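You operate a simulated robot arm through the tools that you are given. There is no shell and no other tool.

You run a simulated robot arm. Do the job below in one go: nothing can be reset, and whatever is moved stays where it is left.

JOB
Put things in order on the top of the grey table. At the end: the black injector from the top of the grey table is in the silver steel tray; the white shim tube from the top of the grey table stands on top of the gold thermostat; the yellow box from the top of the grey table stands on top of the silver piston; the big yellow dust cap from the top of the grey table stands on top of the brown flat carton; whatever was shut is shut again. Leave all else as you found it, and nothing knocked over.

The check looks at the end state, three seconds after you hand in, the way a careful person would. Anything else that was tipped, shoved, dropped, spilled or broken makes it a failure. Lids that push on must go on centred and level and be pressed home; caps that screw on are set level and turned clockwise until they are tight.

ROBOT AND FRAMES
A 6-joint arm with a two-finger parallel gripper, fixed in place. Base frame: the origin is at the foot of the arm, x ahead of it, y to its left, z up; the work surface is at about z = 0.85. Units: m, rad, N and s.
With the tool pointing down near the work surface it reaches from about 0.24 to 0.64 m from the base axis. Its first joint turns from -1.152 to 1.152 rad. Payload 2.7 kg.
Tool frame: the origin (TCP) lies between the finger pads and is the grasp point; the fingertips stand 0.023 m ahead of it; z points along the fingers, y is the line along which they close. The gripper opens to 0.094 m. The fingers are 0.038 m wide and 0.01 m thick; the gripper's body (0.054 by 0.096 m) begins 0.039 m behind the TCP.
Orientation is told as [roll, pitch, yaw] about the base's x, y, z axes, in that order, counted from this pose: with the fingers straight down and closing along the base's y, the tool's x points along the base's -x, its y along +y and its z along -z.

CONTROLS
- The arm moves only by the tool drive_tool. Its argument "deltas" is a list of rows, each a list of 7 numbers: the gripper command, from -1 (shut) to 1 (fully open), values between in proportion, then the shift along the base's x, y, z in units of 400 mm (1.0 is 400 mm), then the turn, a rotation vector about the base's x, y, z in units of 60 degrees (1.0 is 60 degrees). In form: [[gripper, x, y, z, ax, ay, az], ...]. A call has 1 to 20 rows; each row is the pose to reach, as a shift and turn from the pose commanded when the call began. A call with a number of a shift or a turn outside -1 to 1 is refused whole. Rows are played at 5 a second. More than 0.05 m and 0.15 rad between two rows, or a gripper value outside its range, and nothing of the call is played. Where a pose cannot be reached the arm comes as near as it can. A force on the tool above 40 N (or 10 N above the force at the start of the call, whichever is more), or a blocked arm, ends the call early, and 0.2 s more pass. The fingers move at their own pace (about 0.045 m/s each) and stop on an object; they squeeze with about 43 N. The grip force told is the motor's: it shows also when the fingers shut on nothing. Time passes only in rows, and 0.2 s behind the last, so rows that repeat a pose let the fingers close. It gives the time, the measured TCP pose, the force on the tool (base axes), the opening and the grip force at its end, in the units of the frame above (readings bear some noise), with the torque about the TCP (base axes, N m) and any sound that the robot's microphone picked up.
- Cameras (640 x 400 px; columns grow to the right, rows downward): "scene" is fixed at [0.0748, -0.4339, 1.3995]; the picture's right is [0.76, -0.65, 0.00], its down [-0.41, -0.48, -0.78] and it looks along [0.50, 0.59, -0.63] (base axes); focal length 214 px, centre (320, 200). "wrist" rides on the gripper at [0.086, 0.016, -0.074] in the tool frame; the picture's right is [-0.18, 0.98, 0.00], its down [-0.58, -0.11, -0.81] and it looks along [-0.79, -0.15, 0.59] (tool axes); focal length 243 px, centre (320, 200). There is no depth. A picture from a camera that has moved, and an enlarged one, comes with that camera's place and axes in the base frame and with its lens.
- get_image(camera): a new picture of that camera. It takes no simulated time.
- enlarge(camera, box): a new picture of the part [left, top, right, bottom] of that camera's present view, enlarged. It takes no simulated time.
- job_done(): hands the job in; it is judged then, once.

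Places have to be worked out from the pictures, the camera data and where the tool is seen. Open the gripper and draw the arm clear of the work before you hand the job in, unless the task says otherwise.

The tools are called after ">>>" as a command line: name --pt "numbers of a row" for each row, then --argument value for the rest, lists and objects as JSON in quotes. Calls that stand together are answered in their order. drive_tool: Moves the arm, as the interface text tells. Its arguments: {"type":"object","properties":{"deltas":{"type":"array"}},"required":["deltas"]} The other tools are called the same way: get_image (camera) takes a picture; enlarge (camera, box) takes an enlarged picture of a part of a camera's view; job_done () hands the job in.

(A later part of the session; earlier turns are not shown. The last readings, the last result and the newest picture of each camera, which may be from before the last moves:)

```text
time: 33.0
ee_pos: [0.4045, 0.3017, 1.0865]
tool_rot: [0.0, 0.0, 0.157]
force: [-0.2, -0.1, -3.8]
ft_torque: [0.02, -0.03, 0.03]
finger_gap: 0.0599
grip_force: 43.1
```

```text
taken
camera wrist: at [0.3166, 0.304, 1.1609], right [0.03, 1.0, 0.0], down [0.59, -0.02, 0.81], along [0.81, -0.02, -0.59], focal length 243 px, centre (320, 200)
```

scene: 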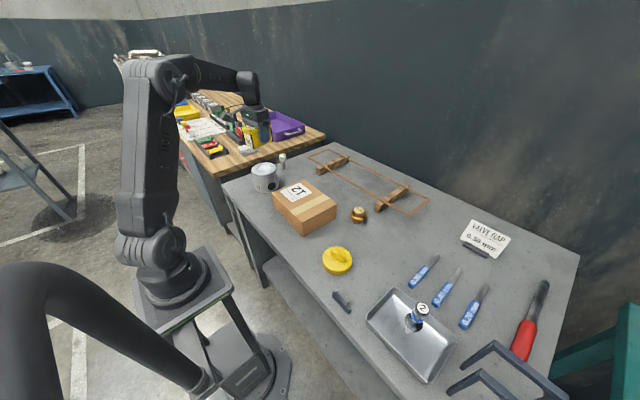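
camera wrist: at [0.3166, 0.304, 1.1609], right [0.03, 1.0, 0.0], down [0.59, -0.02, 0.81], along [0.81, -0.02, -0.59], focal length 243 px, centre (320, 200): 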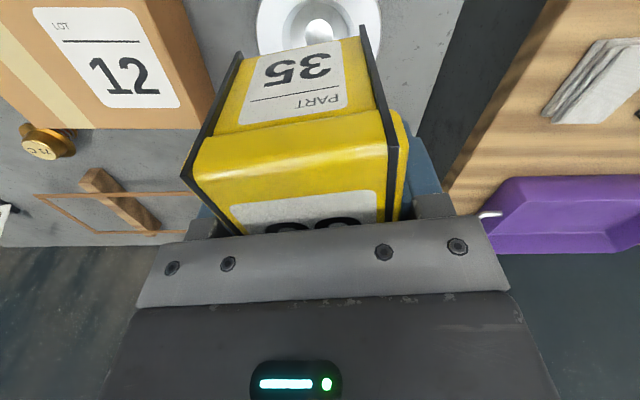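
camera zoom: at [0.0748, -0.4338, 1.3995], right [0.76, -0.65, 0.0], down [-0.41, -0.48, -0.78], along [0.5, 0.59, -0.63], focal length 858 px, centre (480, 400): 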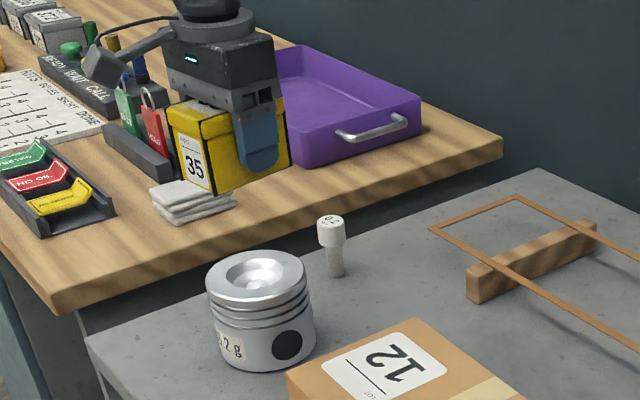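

The piston rim seen beside the box gives a centre at y ≈ 0.3015, matching the tool's position. I lower until the box bottom is about 1.5 cm above the piston.

>>> drive_tool --pt "-1 -0.002 0 -0.06 0 0 0" --pt "-1 -0.002 0 -0.12 0 0 0" --pt "-1 -0.002 0 -0.18 0 0 0" --pt "-1 -0.002 0 -0.225 0 0 0" --pt "-1 -0.002 0 -0.25 0 0 0" --pt "-1 -0.002 0 -0.25 0 0 0"

>>> enlarge --camera "scene" --box '[220, 120, 320, 200]'

>>> get_image --camera "wrist"

```text
time: 34.4
ee_pos: [0.4018, 0.3003, 0.9864]
tool_rot: [0.002, 0.002, 0.155]
force: [-0.4, 0.5, -4.0]
ft_torque: [0.05, -0.04, 0.0]
finger_gap: 0.0598
grip_force: 43.0
```

```text
5.00 times, centred on (270, 160) of scene
camera zoom: at [0.0748, -0.4339, 1.3995], right [0.76, -0.65, 0.0], down [-0.41, -0.48, -0.78], along [0.5, 0.59, -0.63], focal length 1072 px, centre (570, 400)
```

zoom: 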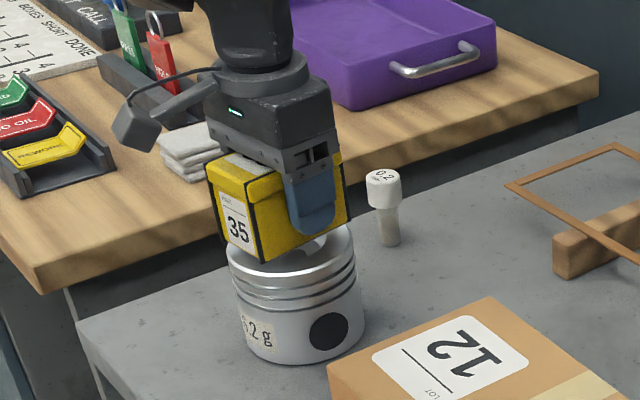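

```text
taken
camera wrist: at [0.3151, 0.3036, 1.0616], right [0.03, 1.0, 0.0], down [0.59, -0.02, 0.81], along [0.81, -0.02, -0.59], focal length 243 px, centre (320, 200)
```

wrist: 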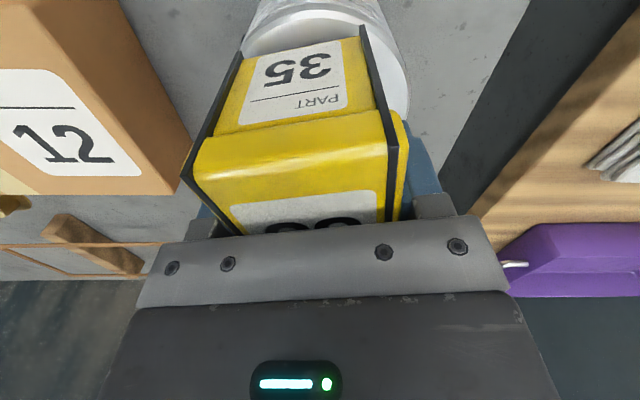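

Box and piston are aligned to within a few millimetres. I lower in small steps until contact.

>>> drive_tool --pt "-1 0.001 0.001 -0.008 0 0 0" --pt "-1 0.002 0.002 -0.016 0 0 0" --pt "-1 0.002 0.002 -0.024 0 0 0" --pt "-1 0.002 0.002 -0.032 0 0 0" --pt "-1 0.002 0.002 -0.035 0 0 0" --pt "-1 0.002 0.002 -0.035 0 0 0"

>>> drive_tool --pt "-1 0 0 -0.0025 0 0 0" --pt "-1 0 0 -0.005 0 0 0" --pt "-1 0 0 -0.005 0 0 0"

```text
time: 35.8
ee_pos: [0.4035, 0.3006, 0.9759]
tool_rot: [0.003, -0.009, 0.158]
force: [-3.6, -6.5, 33.9]
ft_torque: [-0.95, -0.05, 0.31]
finger_gap: 0.0598
grip_force: 42.4
```

```text
time: 36.6
ee_pos: [0.406, 0.301, 0.9749]
tool_rot: [0.006, -0.007, 0.156]
force: [0.3, -2.2, 32.1]
ft_torque: [-1.0, -0.3, -0.09]
finger_gap: 0.06
grip_force: 42.9
```

The box is already on the piston and pressing with about 33 N. I ease up until the force is near zero.

>>> drive_tool --pt "-1 0 0 0.0025 0 0 0" --pt "-1 0 0 0.005 0 0 0" --pt "-1 0 0 0.0075 0 0 0" --pt "-1 0 0 0.0075 0 0 0"

>>> enlarge --camera "scene" --box '[220, 120, 320, 200]'

>>> get_image --camera "wrist"

```text
time: 37.6
ee_pos: [0.4048, 0.3007, 0.9746]
tool_rot: [0.002, -0.002, 0.155]
force: [6.5, 3.9, 16.0]
ft_torque: [0.0, -1.05, 0.19]
finger_gap: 0.06
grip_force: 43.5
```

```text
5.00 times, centred on (270, 160) of scene
camera zoom: at [0.0747, -0.4339, 1.3995], right [0.76, -0.65, 0.0], down [-0.41, -0.48, -0.78], along [0.5, 0.59, -0.63], focal length 1072 px, centre (570, 400)
```

zoom: 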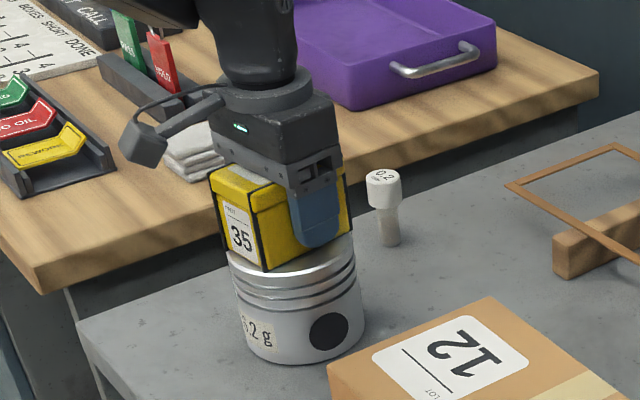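

```text
taken
camera wrist: at [0.3164, 0.3039, 1.0488], right [0.03, 1.0, 0.0], down [0.59, -0.02, 0.81], along [0.81, -0.02, -0.59], focal length 243 px, centre (320, 200)
```

wrist: 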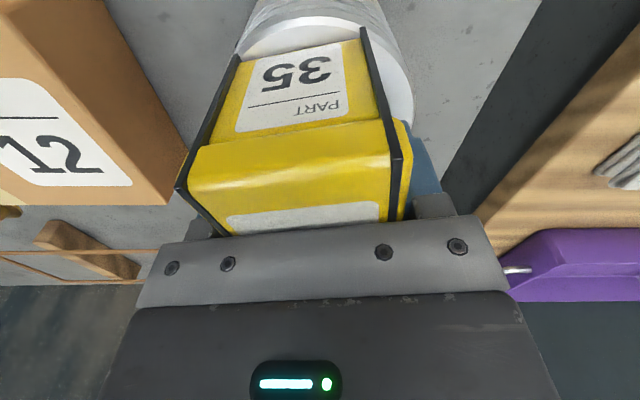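

Still about 16 N of contact force, so I ease up another couple of millimetres.

>>> drive_tool --pt "-1 0 0 0.0015 0 0 0" --pt "-1 0 0 0.0035 0 0 0" --pt "-1 0 0 0.0035 0 0 0"

```text
time: 38.4
ee_pos: [0.4035, 0.3007, 0.9747]
tool_rot: [-0.003, 0.004, 0.155]
force: [1.4, 4.1, 7.1]
ft_torque: [0.5, -0.47, 0.1]
finger_gap: 0.0596
grip_force: 42.6
```

Force is down to about 7 N. One more small step up.

>>> drive_tool --pt "-1 0 0 0.001 0 0 0" --pt "-1 0 0 0.002 0 0 0" --pt "-1 0 0 0.002 0 0 0"

```text
time: 39.2
ee_pos: [0.4033, 0.3011, 0.9755]
tool_rot: [-0.002, 0.004, 0.157]
force: [0.6, 0.4, -4.6]
ft_torque: [0.02, -0.01, 0.0]
finger_gap: 0.0597
grip_force: 43.0
```

Now the gripper carries the full weight again (−4.6 N), so the box is barely above or just touching. I lower half a millimetre and then open gently.

>>> drive_tool --pt "-1 0 0 -0.001 0 0 0" --pt "-1 0 0 -0.001 0 0 0"

```text
time: 39.8
ee_pos: [0.4031, 0.301, 0.9767]
tool_rot: [-0.001, 0.0, 0.156]
force: [-0.8, 0.2, -4.2]
ft_torque: [0.04, 0.02, -0.04]
finger_gap: 0.06
grip_force: 42.9
```

>>> drive_tool --pt "-1 0 0 -0.0015 0 0 0" --pt "-1 0 0 -0.0025 0 0 0" --pt "-1 0 0 -0.0025 0 0 0"

```text
time: 40.6
ee_pos: [0.404, 0.3001, 0.9752]
tool_rot: [-0.001, 0.001, 0.154]
force: [0.3, 0.9, -4.9]
ft_torque: [-0.05, 0.03, 0.02]
finger_gap: 0.0597
grip_force: 43.0
```

The weight is still on the gripper at z ≈ 0.975. I lower another half-millimetre.

>>> drive_tool --pt "-1 0 0 -0.001 0 0 0" --pt "-1 0 0 -0.002 0 0 0" --pt "-1 0 0 -0.002 0 0 0"

```text
time: 41.4
ee_pos: [0.4036, 0.3014, 0.9747]
tool_rot: [0.0, -0.002, 0.155]
force: [-1.0, -3.1, 3.5]
ft_torque: [-0.09, -0.31, -0.13]
finger_gap: 0.0598
grip_force: 42.7
```

Light contact now (about +3.5 N). I open the fingers gently in place and check the box.

>>> drive_tool --pt "0.3 0 0 0 0 0 0" --pt "0.36 0 0 0 0 0 0" --pt "0.42 0 0 0 0 0 0" --pt "0.5 0 0 0 0 0 0" --pt "0.65 0 0 0 0 0 0" --pt "0.75 0 0 0 0 0 0" --pt "0.75 0 0 0 0 0 0"

>>> enlarge --camera "scene" --box '[220, 120, 320, 200]'

>>> get_image --camera "wrist"

```text
time: 43.0
ee_pos: [0.4048, 0.3019, 0.9724]
tool_rot: [0.001, 0.0, 0.155]
force: [-0.5, -0.9, -0.9]
ft_torque: [0.0, -0.02, 0.0]
finger_gap: 0.0822
grip_force: 0.1
```

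```text
5.00 times, centred on (270, 160) of scene
camera zoom: at [0.0748, -0.4339, 1.3995], right [0.76, -0.65, 0.0], down [-0.41, -0.48, -0.78], along [0.5, 0.59, -0.63], focal length 1072 px, centre (570, 400)
```

zoom: 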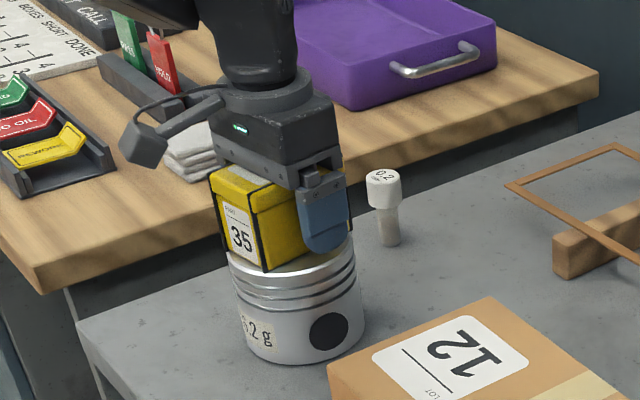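

```text
taken
camera wrist: at [0.3163, 0.3038, 1.0483], right [0.03, 1.0, 0.0], down [0.59, -0.02, 0.81], along [0.81, -0.02, -0.59], focal length 243 px, centre (320, 200)
```

wrist: 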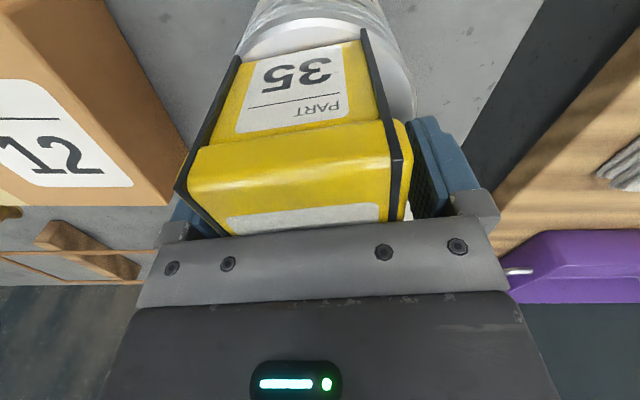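

The box stands on the piston. I rise straight up, clear of the box, and check from both cameras.

>>> drive_tool --pt "0.75 0 0 0.02 0 0 0" --pt "0.75 0 0 0.06 0 0 0" --pt "0.75 0 0 0.12 0 0 0" --pt "0.75 0 0 0.2 0 0 0" --pt "0.9 0 0 0.3 0 0 0" --pt "1 0 0 0.35 0 0 0" --pt "1 0 0 0.35 0 0 0"

>>> enlarge --camera "scene" --box '[220, 120, 320, 200]'

>>> get_image --camera "wrist"

```text
time: 44.6
ee_pos: [0.4056, 0.2987, 1.1163]
tool_rot: [-0.001, 0.0, 0.156]
force: [-1.0, -0.3, 0.7]
ft_torque: [0.0, -0.01, -0.01]
finger_gap: 0.0939
grip_force: 0.0
```

```text
5.00 times, centred on (270, 160) of scene
camera zoom: at [0.0748, -0.4339, 1.3995], right [0.76, -0.65, 0.0], down [-0.41, -0.48, -0.78], along [0.5, 0.59, -0.63], focal length 1072 px, centre (570, 400)
```

zoom: 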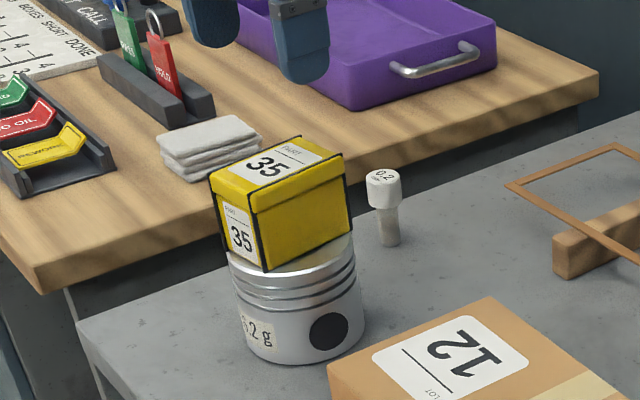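

```text
taken
camera wrist: at [0.317, 0.302, 1.1895], right [0.03, 1.0, 0.0], down [0.59, -0.02, 0.81], along [0.81, -0.02, -0.59], focal length 243 px, centre (320, 200)
```

wrist: 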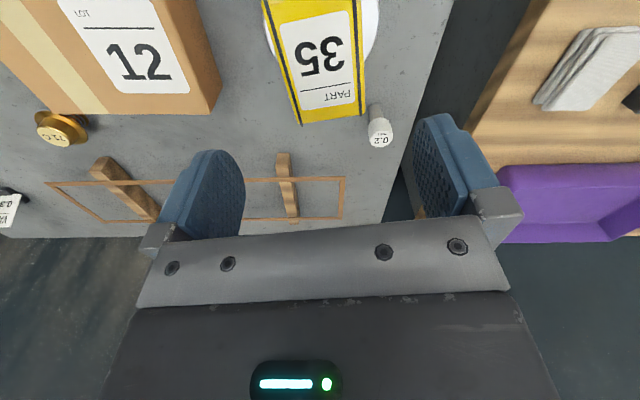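

The box stands squarely on the piston. Next the white tube: I move to a viewing pose near it with the tool yaw back at zero.

>>> drive_tool --pt "1 0.04 0.05 0 0 0 -0.04" --pt "1 0.09 0.1 -0.02 0 0 -0.08" --pt "1 0.14 0.15 -0.05 0 0 -0.12" --pt "1 0.19 0.2 -0.088 0 0 -0.148" --pt "1 0.19 0.2 -0.088 0 0 -0.148"

>>> get_image --camera "wrist"

>>> enlarge --camera "wrist" --box '[260, 40, 400, 140]'

>>> enlarge --camera "scene" --box '[260, 140, 310, 180]'

```text
time: 45.8
ee_pos: [0.4794, 0.3807, 1.0795]
tool_rot: [-0.001, 0.001, 0.001]
force: [-0.6, 0.5, 0.6]
ft_torque: [-0.01, -0.01, 0.0]
finger_gap: 0.0941
grip_force: 0.1
```

```text
taken
camera wrist: at [0.3929, 0.3969, 1.1538], right [0.18, 0.98, 0.0], down [0.58, -0.11, 0.81], along [0.79, -0.15, -0.59], focal length 243 px, centre (320, 200)
```

wrist: 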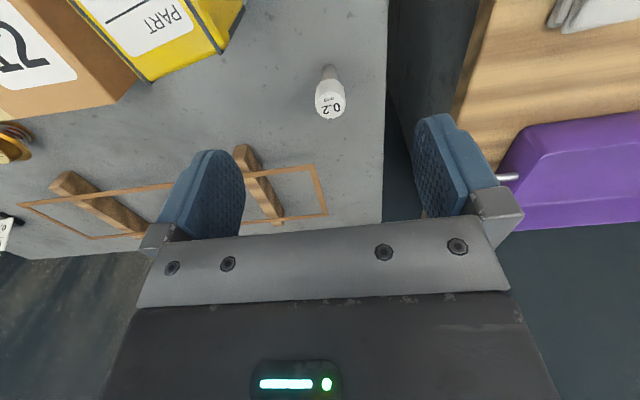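

```text
4.00 times, centred on (330, 90) of wrist
camera zoom: at [0.3929, 0.3969, 1.1538], right [0.18, 0.98, 0.0], down [0.58, -0.11, 0.81], along [0.79, -0.15, -0.59], focal length 970 px, centre (280, 640)
```

zoom: 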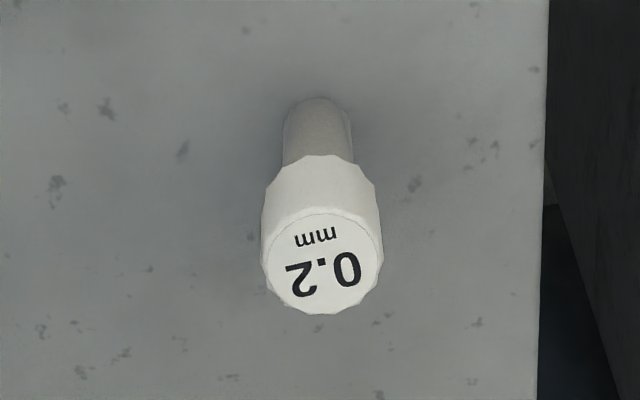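

```text
10.00 times, centred on (285, 160) of scene
camera zoom: at [0.0748, -0.4339, 1.3995], right [0.76, -0.65, 0.0], down [-0.41, -0.48, -0.78], along [0.5, 0.59, -0.63], focal length 2145 px, centre (670, 600)
```

zoom: 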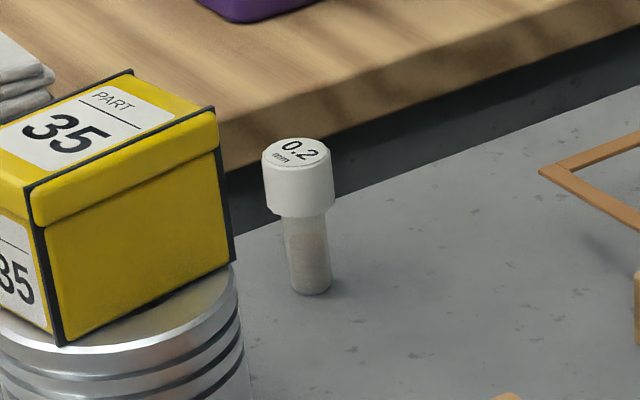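

The tube's cap top is at about (0.538, 0.381, 0.924), with the cap about 31 mm wide. This is at the edge of reach, so I go above it at z ≈ 1.0 and check whether the commanded pose is really reached.

>>> drive_tool --pt "1 0.04 0 -0.04 0 0 0" --pt "1 0.08 0 -0.08 0 0 0" --pt "0.6 0.12 0 -0.13 0 0 0" --pt "0.4 0.146 0.001 -0.18 0 0 0" --pt "0.4 0.146 0.001 -0.2 0 0 0" --pt "0.4 0.146 0.001 -0.2 0 0 0"

>>> get_image --camera "wrist"

>>> enlarge --camera "wrist" --box '[260, 0, 400, 100]'

>>> enlarge --camera "scene" --box '[220, 100, 340, 190]'

```text
time: 47.2
ee_pos: [0.5173, 0.3656, 0.9939]
tool_rot: [-0.001, 0.001, 0.0]
force: [0.0, 0.1, 0.0]
ft_torque: [0.01, -0.02, 0.02]
finger_gap: 0.0658
grip_force: 0.1
out of reach, approached as far as the arm can: row 1, 2, 3, 4, 5, 6
```

```text
taken
camera wrist: at [0.4314, 0.3819, 1.0688], right [0.18, 0.98, 0.0], down [0.58, -0.11, 0.81], along [0.79, -0.15, -0.59], focal length 243 px, centre (320, 200)
```

wrist: 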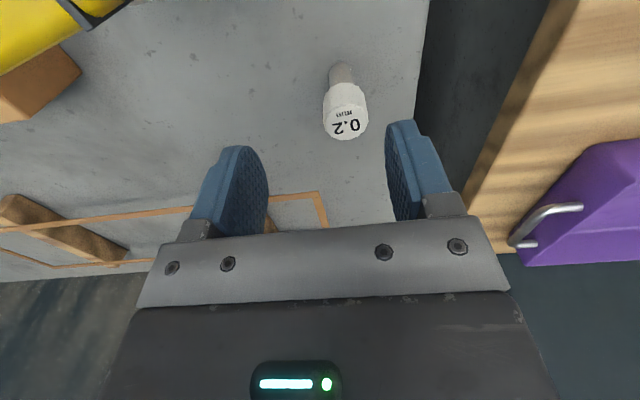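

```text
4.00 times, centred on (330, 50) of wrist
camera zoom: at [0.4314, 0.3819, 1.0688], right [0.18, 0.98, 0.0], down [0.58, -0.11, 0.81], along [0.79, -0.15, -0.59], focal length 970 px, centre (280, 800)
```

zoom: 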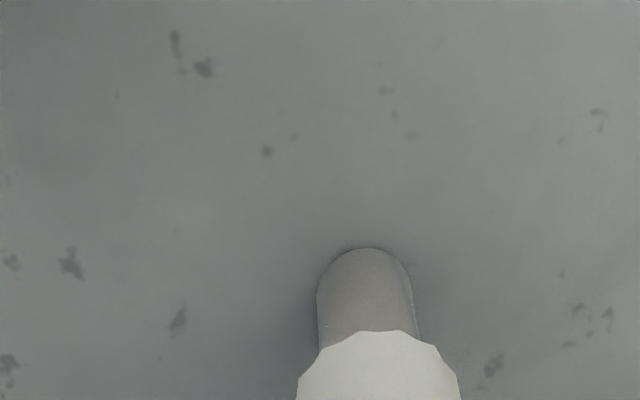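

```text
4.44 times, centred on (280, 145) of scene
camera zoom: at [0.0748, -0.4339, 1.3995], right [0.76, -0.65, 0.0], down [-0.41, -0.48, -0.78], along [0.5, 0.59, -0.63], focal length 953 px, centre (498, 444)
```

zoom: 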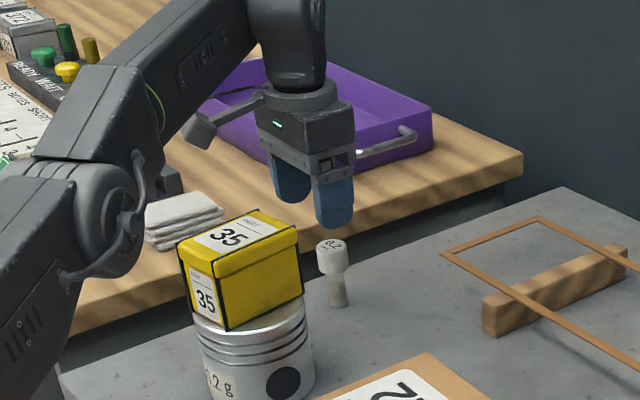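

Held vertical, the arm stops about 2.5 cm short. I raise slightly and lean the tool about 0.25 rad so the fingers point outward, which should gain that reach.

>>> drive_tool --pt "0.4 0 0 0.05 0 -0.06 0" --pt "0.4 0 0 0.05 0 -0.12 0" --pt "0.4 0 0 0.05 0 -0.18 0" --pt "0.4 0 0 0.05 0 -0.239 0" --pt "0.4 0 0 0.05 0 -0.239 0"

>>> get_image --camera "wrist"

>>> enlarge --camera "scene" --box '[220, 100, 340, 190]'

```text
time: 48.4
ee_pos: [0.5172, 0.366, 1.0141]
tool_rot: [-0.001, -0.251, 0.002]
force: [-0.7, -0.4, 0.5]
ft_torque: [0.02, -0.01, 0.0]
finger_gap: 0.0659
grip_force: 0.1
```

```text
taken
camera wrist: at [0.4148, 0.3815, 1.065], right [0.18, 0.98, 0.05], down [0.36, -0.11, 0.93], along [0.91, -0.15, -0.38], focal length 243 px, centre (320, 200)
```

wrist: 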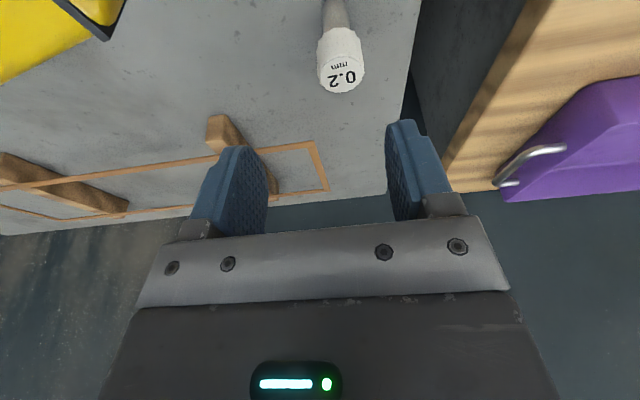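

```text
4.44 times, centred on (280, 145) of scene
camera zoom: at [0.0748, -0.4339, 1.3995], right [0.76, -0.65, 0.0], down [-0.41, -0.48, -0.78], along [0.5, 0.59, -0.63], focal length 953 px, centre (498, 444)
```

zoom: 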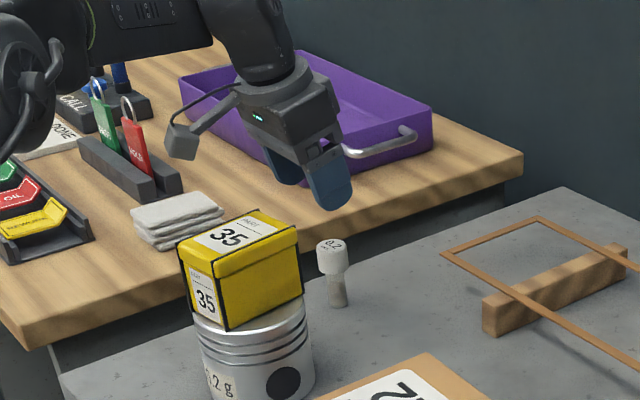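

The tilt is in place with no reach complaint. I now move above the tube and re-check the alignment.

>>> drive_tool --pt "0.4 0.027 0.018 0 0 0 0" --pt "0.4 0.0545 0.036 0 0 0 0" --pt "0.4 0.0545 0.036 -0.035 0 0 0" --pt "0.4 0.0545 0.036 -0.035 0 0 0"

>>> get_image --camera "wrist"

>>> enlarge --camera "wrist" --box '[250, 20, 390, 140]'

>>> enlarge --camera "scene" --box '[220, 100, 340, 190]'

```text
time: 49.4
ee_pos: [0.5387, 0.3793, 1.0011]
tool_rot: [0.001, -0.251, 0.0]
force: [0.5, 0.1, -0.5]
ft_torque: [0.0, -0.02, 0.0]
finger_gap: 0.066
grip_force: 0.0
```

```text
taken
camera wrist: at [0.4369, 0.396, 1.0509], right [0.18, 0.98, 0.05], down [0.36, -0.11, 0.93], along [0.91, -0.15, -0.38], focal length 243 px, centre (320, 200)
```

wrist: 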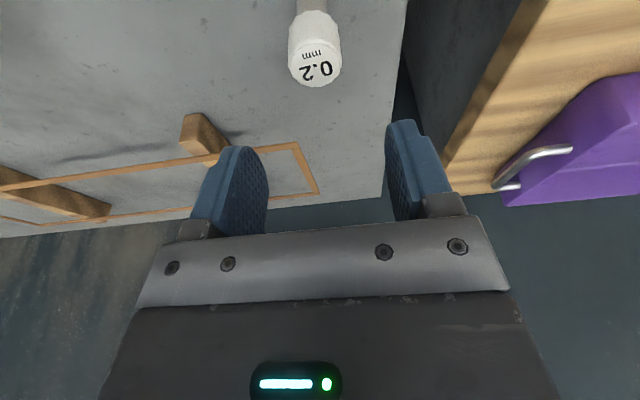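

```text
3.33 times, centred on (320, 80) of wrist
camera zoom: at [0.4369, 0.396, 1.0509], right [0.18, 0.98, 0.05], down [0.36, -0.11, 0.93], along [0.91, -0.15, -0.38], focal length 809 px, centre (320, 600)
```

zoom: 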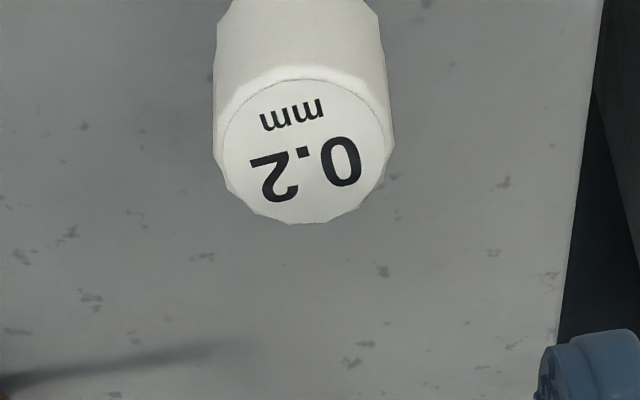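

```text
4.44 times, centred on (280, 145) of scene
camera zoom: at [0.0748, -0.4339, 1.3995], right [0.76, -0.65, 0.0], down [-0.41, -0.48, -0.78], along [0.5, 0.59, -0.63], focal length 953 px, centre (498, 444)
```

zoom: 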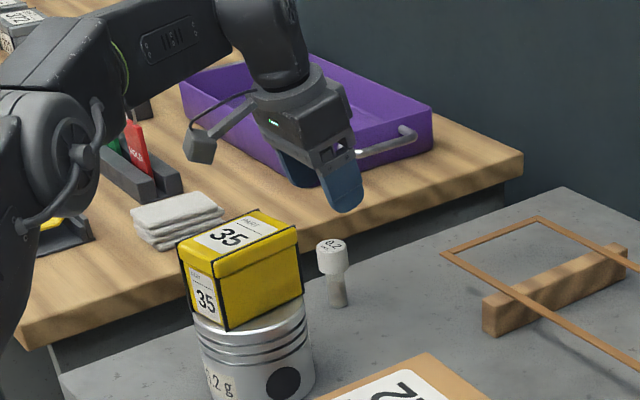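

The cap centre computes to (0.5385, 0.381), right under the leaning tool. I descend straight down to z ≈ 0.905 with the fingers either side of the cap.

>>> drive_tool --pt "0.4 -0.001 0.003 -0.06 0 0 0" --pt "0.4 -0.001 0.003 -0.12 0 0 0" --pt "0.4 -0.001 0.003 -0.17 0 0 0" --pt "0.4 -0.001 0.003 -0.21 0 0 0" --pt "0.4 -0.001 0.003 -0.238 0 0 0" --pt "0.4 -0.001 0.003 -0.238 0 0 0"

>>> get_image --camera "wrist"

>>> enlarge --camera "scene" --box '[220, 110, 340, 200]'

```text
time: 50.8
ee_pos: [0.539, 0.3793, 0.9048]
tool_rot: [0.001, -0.25, 0.003]
force: [-0.6, 0.4, -0.6]
ft_torque: [0.01, 0.01, 0.03]
finger_gap: 0.0658
grip_force: 0.0
```

```text
taken
camera wrist: at [0.4368, 0.396, 0.9552], right [0.18, 0.98, 0.05], down [0.36, -0.11, 0.93], along [0.91, -0.15, -0.38], focal length 243 px, centre (320, 200)
```

wrist: 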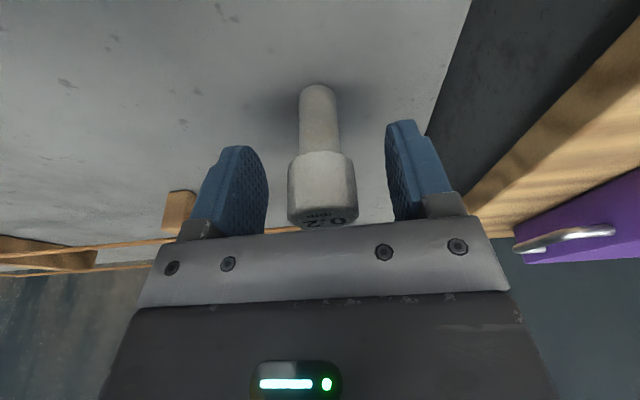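

```text
4.44 times, centred on (280, 155) of scene
camera zoom: at [0.0748, -0.4339, 1.3995], right [0.76, -0.65, 0.0], down [-0.41, -0.48, -0.78], along [0.5, 0.59, -0.63], focal length 953 px, centre (498, 400)
```

zoom: 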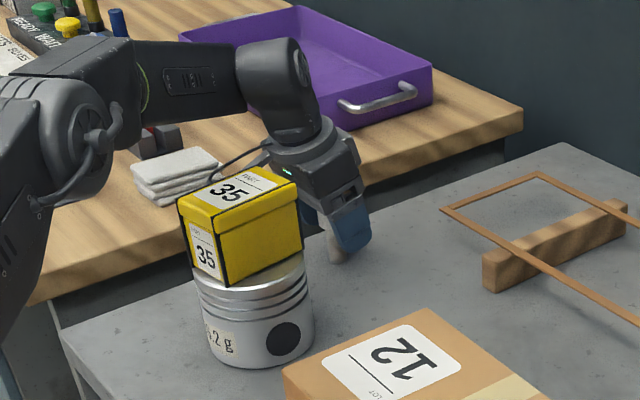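

The cap is centred between the pads and the camera pod clears the box. I close the fingers gently on the cap.

>>> drive_tool --pt "0.0 0 0 0 0 0 0" --pt "-1 0 0 0 0 0 0" --pt "-1 0 0 0 0 0 0" --pt "-1 0 0 0 0 0 0" --pt "-1 0 0 0 0 0 0"

>>> get_image --camera "wrist"

```text
time: 52.0
ee_pos: [0.5386, 0.3794, 0.9058]
tool_rot: [0.0, -0.248, 0.003]
force: [0.3, -0.5, -0.3]
ft_torque: [0.0, 0.02, 0.03]
finger_gap: 0.0307
grip_force: 43.0
```

```text
taken
camera wrist: at [0.4368, 0.3961, 0.9556], right [0.18, 0.98, 0.05], down [0.36, -0.11, 0.93], along [0.91, -0.15, -0.38], focal length 243 px, centre (320, 200)
```

wrist: 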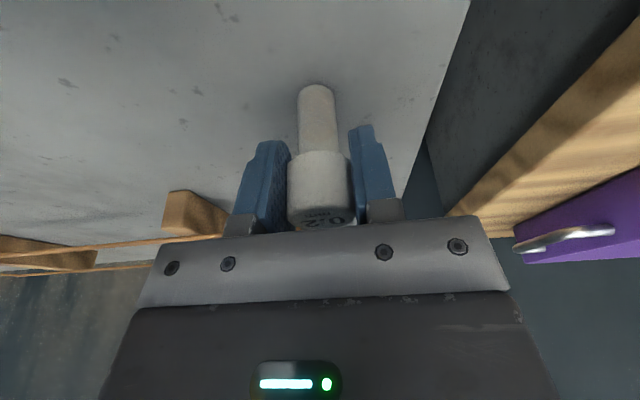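

The grip holds the cap at 30.7 mm. I lift slowly a short way first and check that the tube comes up as one piece.

>>> drive_tool --pt "-1 0 0 0.02 0 0 0" --pt "-1 0 0 0.05 0 0 0" --pt "-1 0 0 0.1 0 0 0" --pt "-1 0 0 0.15 0 0 0" --pt "-1 0 0 0.2 0 0 0" --pt "-1 0 0 0.2 0 0 0"

>>> get_image --camera "wrist"

>>> enlarge --camera "scene" --box '[220, 100, 340, 190]'

```text
time: 53.4
ee_pos: [0.5381, 0.3821, 0.9865]
tool_rot: [0.001, -0.25, 0.002]
force: [0.5, -0.3, -0.6]
ft_torque: [0.02, -0.01, -0.02]
finger_gap: 0.0307
grip_force: 43.5
```

```text
taken
camera wrist: at [0.4362, 0.3984, 1.0362], right [0.18, 0.98, 0.05], down [0.36, -0.11, 0.93], along [0.91, -0.15, -0.38], focal length 243 px, centre (320, 200)
```

wrist: 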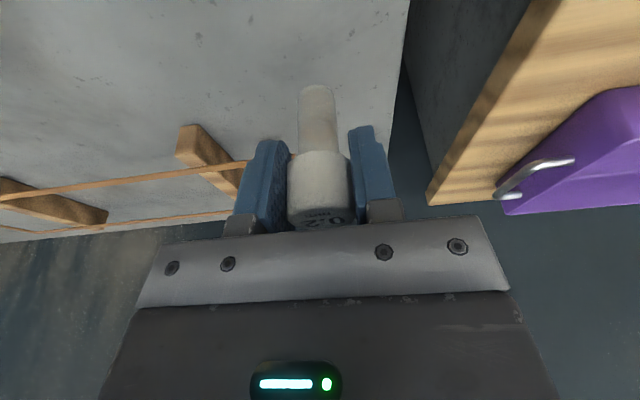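

```text
4.44 times, centred on (280, 145) of scene
camera zoom: at [0.0748, -0.4339, 1.3995], right [0.76, -0.65, 0.0], down [-0.41, -0.48, -0.78], along [0.5, 0.59, -0.63], focal length 953 px, centre (498, 444)
```

zoom: 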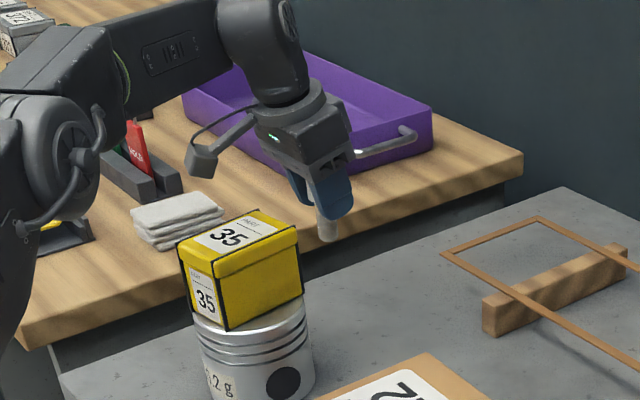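

The tube came up whole and is still vertical. I continue lifting to about z 1.08 so the camera pod clears the yellow box when travelling.

>>> drive_tool --pt "-1 0 0 0.06 0 0 0" --pt "-1 0 0 0.12 0 0 0" --pt "-1 0 0 0.18 0 0 0" --pt "-1 0 0 0.24 0 0 0" --pt "-1 0 0 0.24 0 0 0"

```text
time: 54.6
ee_pos: [0.5307, 0.3715, 1.0768]
tool_rot: [0.001, -0.25, 0.002]
force: [-0.5, -1.0, 0.3]
ft_torque: [0.02, -0.03, 0.0]
finger_gap: 0.0307
grip_force: 42.8
out of reach, approached as far as the arm can: row 3, 4, 5
```

Slightly clamped by reach but high enough (z 1.077). I now carry the tube toward the thermostat with the same tilt.

>>> drive_tool --pt "-1 -0.005 -0.05 0.01 0 0 0" --pt "-1 -0.01 -0.14 0.02 0 0 0" --pt "-1 -0.015 -0.24 0.03 0 0 0" --pt "-1 -0.02 -0.34 0.03 0 0 0" --pt "-1 -0.025 -0.44 0.03 0 0 0" --pt "-1 -0.027 -0.54 0.03 0 0 0" --pt "-1 -0.027 -0.63 0.03 0 0 0" --pt "-1 -0.027 -0.7 0.03 0 0 0" --pt "-1 -0.027 -0.7 0.03 0 0 0"

>>> get_image --camera "wrist"

>>> get_image --camera "scene"

>>> enlarge --camera "scene" --box '[330, 190, 390, 240]'

```text
time: 56.6
ee_pos: [0.52, 0.0951, 1.0889]
tool_rot: [0.0, -0.249, 0.001]
force: [0.1, 0.9, -1.1]
ft_torque: [0.02, -0.01, 0.01]
finger_gap: 0.0309
grip_force: 43.2
out of reach, approached as far as the arm can: row 1, 2
```

```text
taken
camera wrist: at [0.4181, 0.1113, 1.1402], right [0.18, 0.98, 0.05], down [0.36, -0.11, 0.93], along [0.91, -0.15, -0.38], focal length 243 px, centre (320, 200)
```

wrist: 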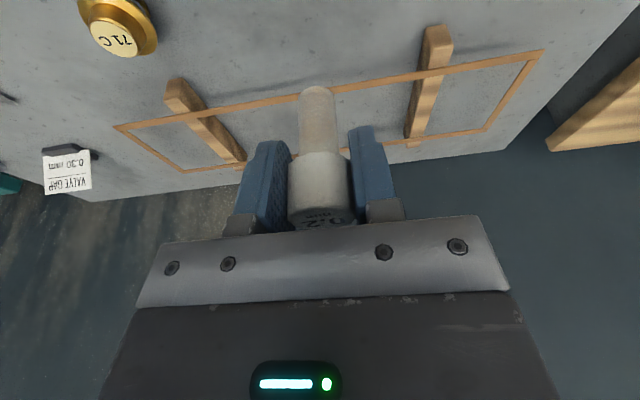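

```text
taken
```

scene: 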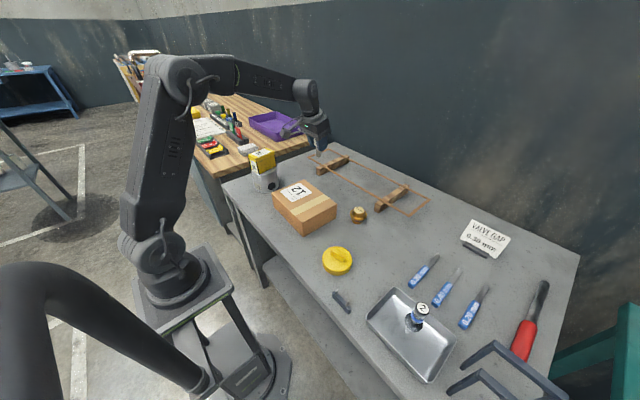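

```text
8.00 times, centred on (360, 215) of scene
camera zoom: at [0.0747, -0.4339, 1.3995], right [0.76, -0.65, 0.0], down [-0.41, -0.48, -0.78], along [0.5, 0.59, -0.63], focal length 1716 px, centre (0, 80)
```

zoom: 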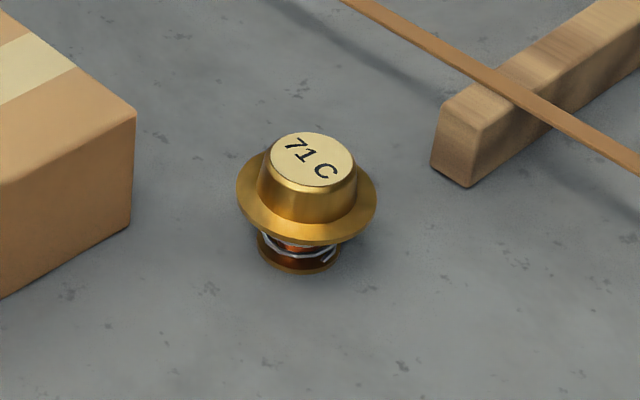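

The thermostat is seen ahead-left near (0.538, −0.097). I move nearer for a precise fix while still high.

>>> drive_tool --pt "-1 -0.012 -0.08 -0.005 0 0 0" --pt "-1 -0.025 -0.16 -0.01 0 0 0" --pt "-1 -0.038 -0.24 -0.02 0 0 0" --pt "-1 -0.05 -0.3125 -0.025 0 0 0" --pt "-1 -0.05 -0.3125 -0.025 0 0 0"

>>> get_image --camera "wrist"

>>> enlarge --camera "wrist" --box '[180, 0, 320, 100]'

>>> enlarge --camera "wrist" --box '[240, 70, 400, 240]'

```text
time: 57.8
ee_pos: [0.4983, -0.031, 1.08]
tool_rot: [0.0, -0.25, 0.002]
force: [0.6, 0.1, 0.2]
ft_torque: [0.04, 0.01, -0.02]
finger_gap: 0.0308
grip_force: 42.7
```

```text
taken
camera wrist: at [0.3955, -0.0148, 1.1306], right [0.18, 0.98, 0.05], down [0.36, -0.11, 0.93], along [0.91, -0.15, -0.38], focal length 243 px, centre (320, 200)
```

wrist: 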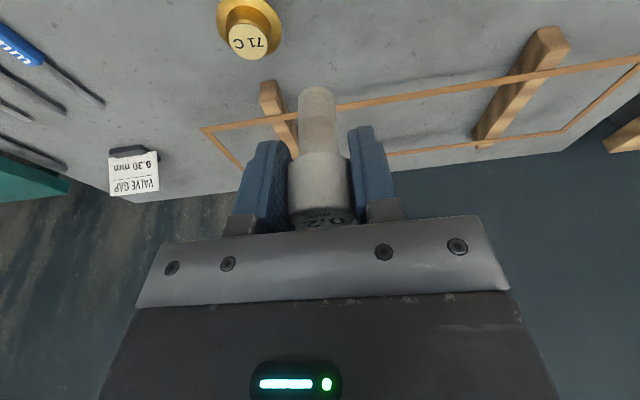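

```text
4.00 times, centred on (250, 50) of wrist
camera zoom: at [0.3955, -0.0148, 1.1306], right [0.18, 0.98, 0.05], down [0.36, -0.11, 0.93], along [0.91, -0.15, -0.38], focal length 970 px, centre (600, 800)
```

zoom: 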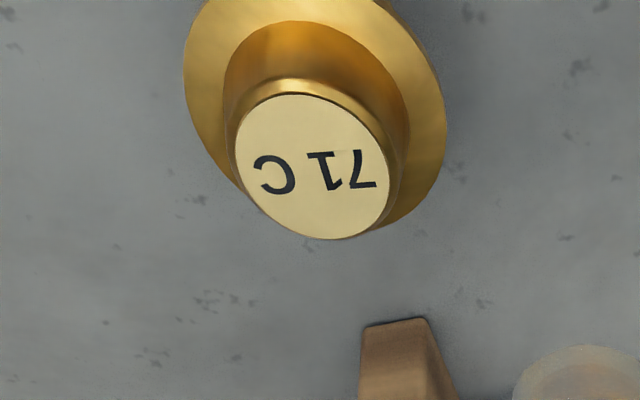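

```text
2.35 times, centred on (320, 155) of wrist
camera zoom: at [0.3955, -0.0148, 1.1306], right [0.18, 0.98, 0.05], down [0.36, -0.11, 0.93], along [0.91, -0.15, -0.38], focal length 571 px, centre (320, 306)
```

zoom: 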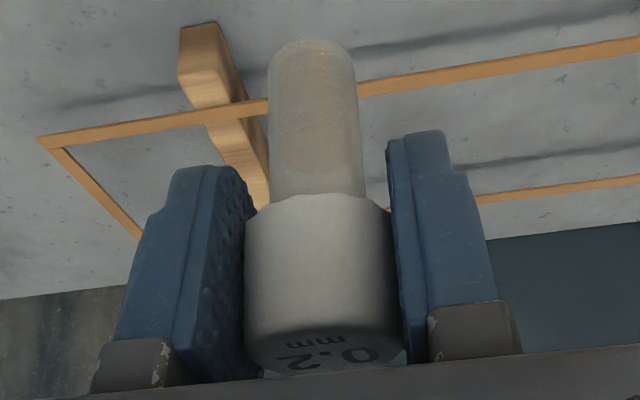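

The thermostat top centre computes to about (0.538, −0.099, z ≈ 0.904); the tube hangs under the TCP. I move above it with the tube bottom about 4 cm over the thermostat and check from both cameras.

>>> drive_tool --pt "-1 0.03 -0.05 0 0 0 0" --pt "-1 0.07 -0.11 -0.03 0 0 0" --pt "-1 0.1025 -0.17 -0.09 0 0 0" --pt "-1 0.1025 -0.17 -0.15 0 0 0" --pt "-1 0.1025 -0.17 -0.2 0 0 0" --pt "-1 0.1025 -0.17 -0.2 0 0 0"

>>> get_image --camera "wrist"

>>> enlarge --camera "wrist" --box '[250, 0, 390, 160]'

>>> enlarge --camera "scene" --box '[320, 150, 400, 230]'

```text
time: 59.2
ee_pos: [0.5392, -0.1007, 0.9982]
tool_rot: [0.0, -0.251, 0.002]
force: [1.0, -1.0, 0.4]
ft_torque: [-0.01, 0.05, -0.02]
finger_gap: 0.0306
grip_force: 43.2
```

```text
taken
camera wrist: at [0.437, -0.085, 1.0491], right [0.18, 0.98, 0.05], down [0.36, -0.11, 0.93], along [0.91, -0.15, -0.38], focal length 243 px, centre (320, 200)
```

wrist: 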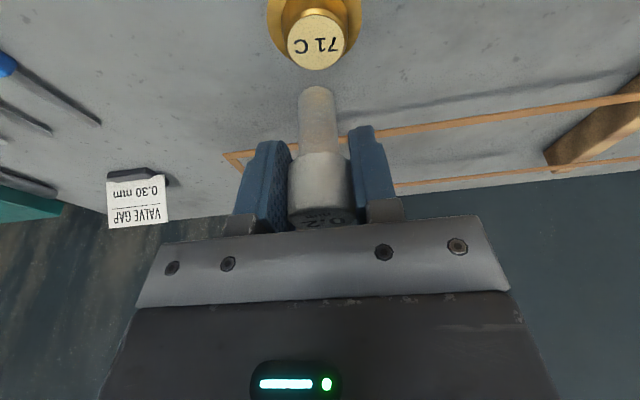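

```text
2.50 times, centred on (320, 80) of wrist
camera zoom: at [0.437, -0.085, 1.0491], right [0.18, 0.98, 0.05], down [0.36, -0.11, 0.93], along [0.91, -0.15, -0.38], focal length 606 px, centre (320, 500)
```

zoom: 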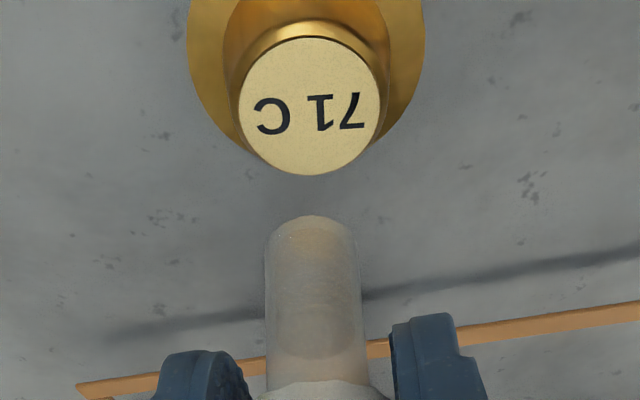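

```text
5.00 times, centred on (360, 190) of scene
camera zoom: at [0.0748, -0.4339, 1.3995], right [0.76, -0.65, 0.0], down [-0.41, -0.48, -0.78], along [0.5, 0.59, -0.63], focal length 1072 px, centre (120, 250)
```

zoom: 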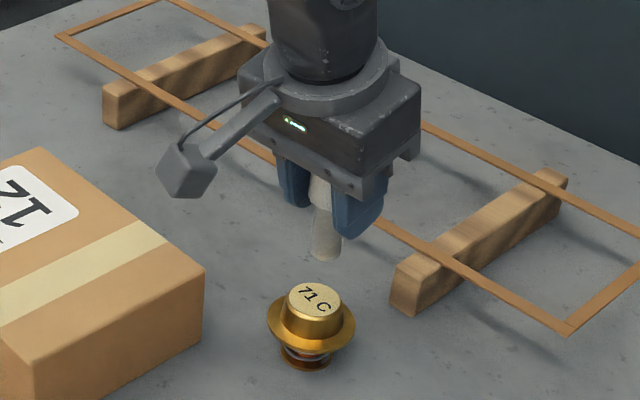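

The tube bottom is about 1–2 mm off the thermostat's centre. I correct that (x −1.5 mm, y +2 mm) and lower to about 1 cm above contact.

>>> drive_tool --pt "-1 -0.004 0.005 -0.02 0 0 0" --pt "-1 -0.004 0.005 -0.04 0 0 0" --pt "-1 -0.004 0.005 -0.06 0 0 0" --pt "-1 -0.004 0.005 -0.07 0 0 0" --pt "-1 -0.004 0.005 -0.07 0 0 0"

>>> enlarge --camera "wrist" --box '[250, 0, 390, 160]'

>>> enlarge --camera "scene" --box '[335, 180, 385, 230]'

```text
time: 60.4
ee_pos: [0.5387, -0.0984, 0.971]
tool_rot: [0.001, -0.25, 0.003]
force: [-0.3, 0.5, -0.7]
ft_torque: [0.02, 0.0, 0.0]
finger_gap: 0.0307
grip_force: 43.0
```

```text
2.50 times, centred on (320, 80) of wrist
camera zoom: at [0.4361, -0.0817, 1.0218], right [0.18, 0.98, 0.05], down [0.36, -0.11, 0.93], along [0.91, -0.15, -0.38], focal length 606 px, centre (320, 500)
```

zoom: 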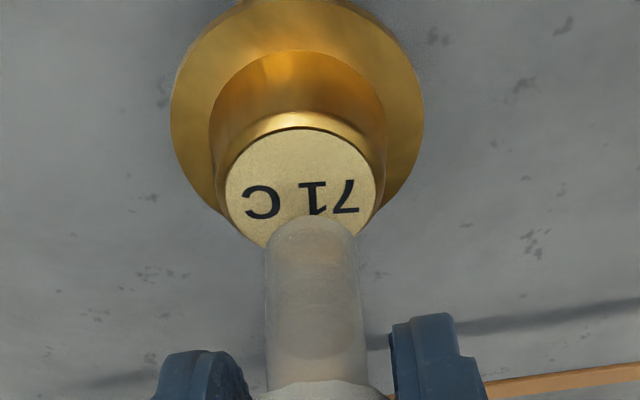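

```text
8.00 times, centred on (360, 205) of scene
camera zoom: at [0.0748, -0.4339, 1.3995], right [0.76, -0.65, 0.0], down [-0.41, -0.48, -0.78], along [0.5, 0.59, -0.63], focal length 1716 px, centre (0, 160)
```

zoom: 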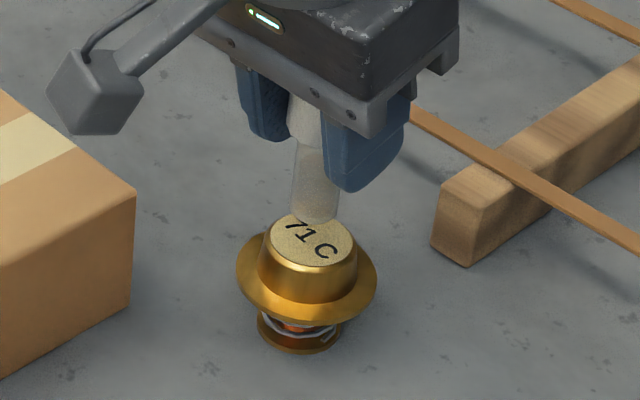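

Small residual offset: I shift about −1.6 mm in x and y, and lower in 1–2 mm steps watching the force.

>>> drive_tool --pt "-1 -0.004 -0.004 0 0 0 0" --pt "-1 -0.004 -0.004 -0.004 0 0 0" --pt "-1 -0.004 -0.004 -0.008 0 0 0" --pt "-1 -0.004 -0.004 -0.012 0 0 0" --pt "-1 -0.004 -0.004 -0.012 0 0 0"

>>> enlarge --camera "wrist" --box '[250, 0, 390, 160]'

>>> enlarge --camera "scene" --box '[335, 180, 385, 230]'

```text
time: 61.6
ee_pos: [0.5379, -0.1006, 0.966]
tool_rot: [0.001, -0.25, 0.002]
force: [0.3, -0.4, -0.7]
ft_torque: [0.03, -0.03, -0.05]
finger_gap: 0.0308
grip_force: 42.6
```

```text
2.50 times, centred on (320, 80) of wrist
camera zoom: at [0.4351, -0.0837, 1.0169], right [0.18, 0.98, 0.05], down [0.36, -0.11, 0.93], along [0.91, -0.15, -0.38], focal length 606 px, centre (320, 500)
```

zoom: 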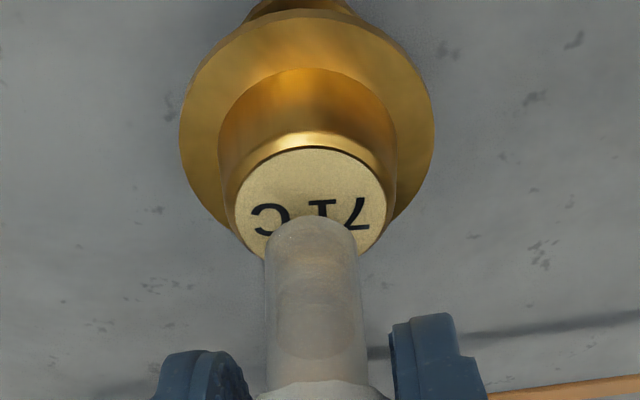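

```text
8.00 times, centred on (360, 205) of scene
camera zoom: at [0.0748, -0.4339, 1.3995], right [0.76, -0.65, 0.0], down [-0.41, -0.48, -0.78], along [0.5, 0.59, -0.63], focal length 1716 px, centre (0, 160)
```

zoom: 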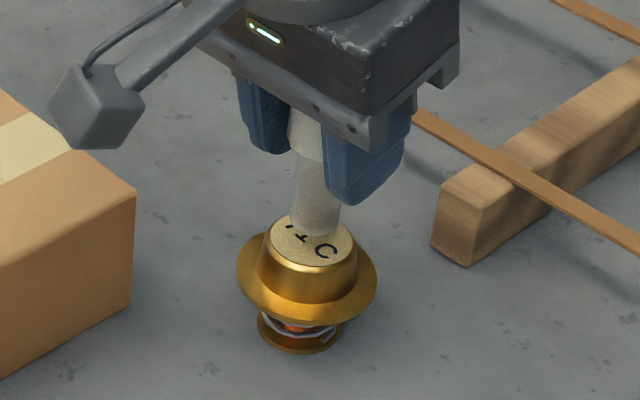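

Alignment now looks centred in both views with about 6–7 mm left. I continue down in 1 mm steps.

>>> drive_tool --pt "-1 0 0 -0.003 0 0 0" --pt "-1 0 0 -0.006 0 0 0" --pt "-1 0 0 -0.009 0 0 0" --pt "-1 0 0 -0.0115 0 0 0" --pt "-1 0 0 -0.0115 0 0 0"

>>> drive_tool --pt "-1 0 0 -0.0025 0 0 0" --pt "-1 0 0 -0.0025 0 0 0"

```text
time: 62.8
ee_pos: [0.5377, -0.1009, 0.9613]
tool_rot: [0.0, -0.25, 0.002]
force: [0.7, -0.2, -1.4]
ft_torque: [0.02, 0.01, 0.02]
finger_gap: 0.0305
grip_force: 42.8
```

```text
time: 63.4
ee_pos: [0.5374, -0.0999, 0.9607]
tool_rot: [0.0, -0.251, 0.002]
force: [0.1, -0.8, 0.1]
ft_torque: [0.02, -0.01, -0.01]
finger_gap: 0.0307
grip_force: 43.0
```

No contact yet at z ≈ 0.960. I continue a millimetre at a time.

>>> drive_tool --pt "-1 0 0 -0.0025 0 0 0" --pt "-1 0 0 -0.0025 0 0 0"

>>> enlarge --camera "scene" --box '[335, 180, 385, 230]'

>>> enlarge --camera "wrist" --box '[250, 0, 390, 160]'

```text
time: 64.0
ee_pos: [0.5367, -0.1003, 0.9594]
tool_rot: [0.0, -0.249, 0.002]
force: [-0.1, -0.1, -0.2]
ft_torque: [0.02, 0.01, -0.02]
finger_gap: 0.0305
grip_force: 43.2
```

```text
8.00 times, centred on (360, 205) of scene
camera zoom: at [0.0748, -0.4339, 1.3995], right [0.76, -0.65, 0.0], down [-0.41, -0.48, -0.78], along [0.5, 0.59, -0.63], focal length 1716 px, centre (0, 160)
```

zoom: 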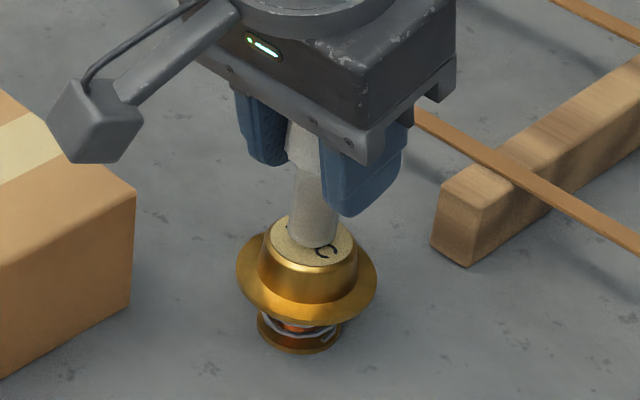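

```text
2.50 times, centred on (320, 80) of wrist
camera zoom: at [0.4348, -0.0836, 1.0105], right [0.18, 0.98, 0.05], down [0.36, -0.11, 0.93], along [0.91, -0.15, -0.38], focal length 606 px, centre (320, 500)
```

zoom: 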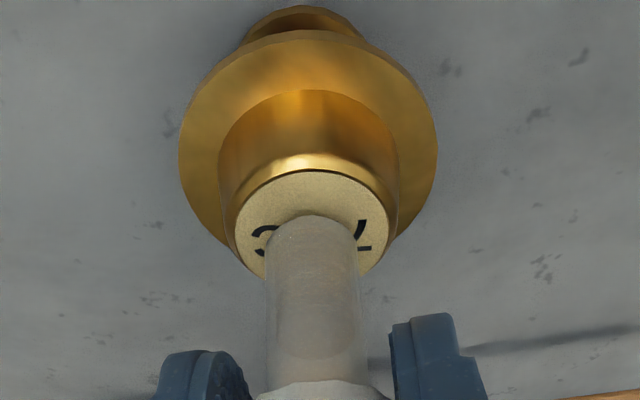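

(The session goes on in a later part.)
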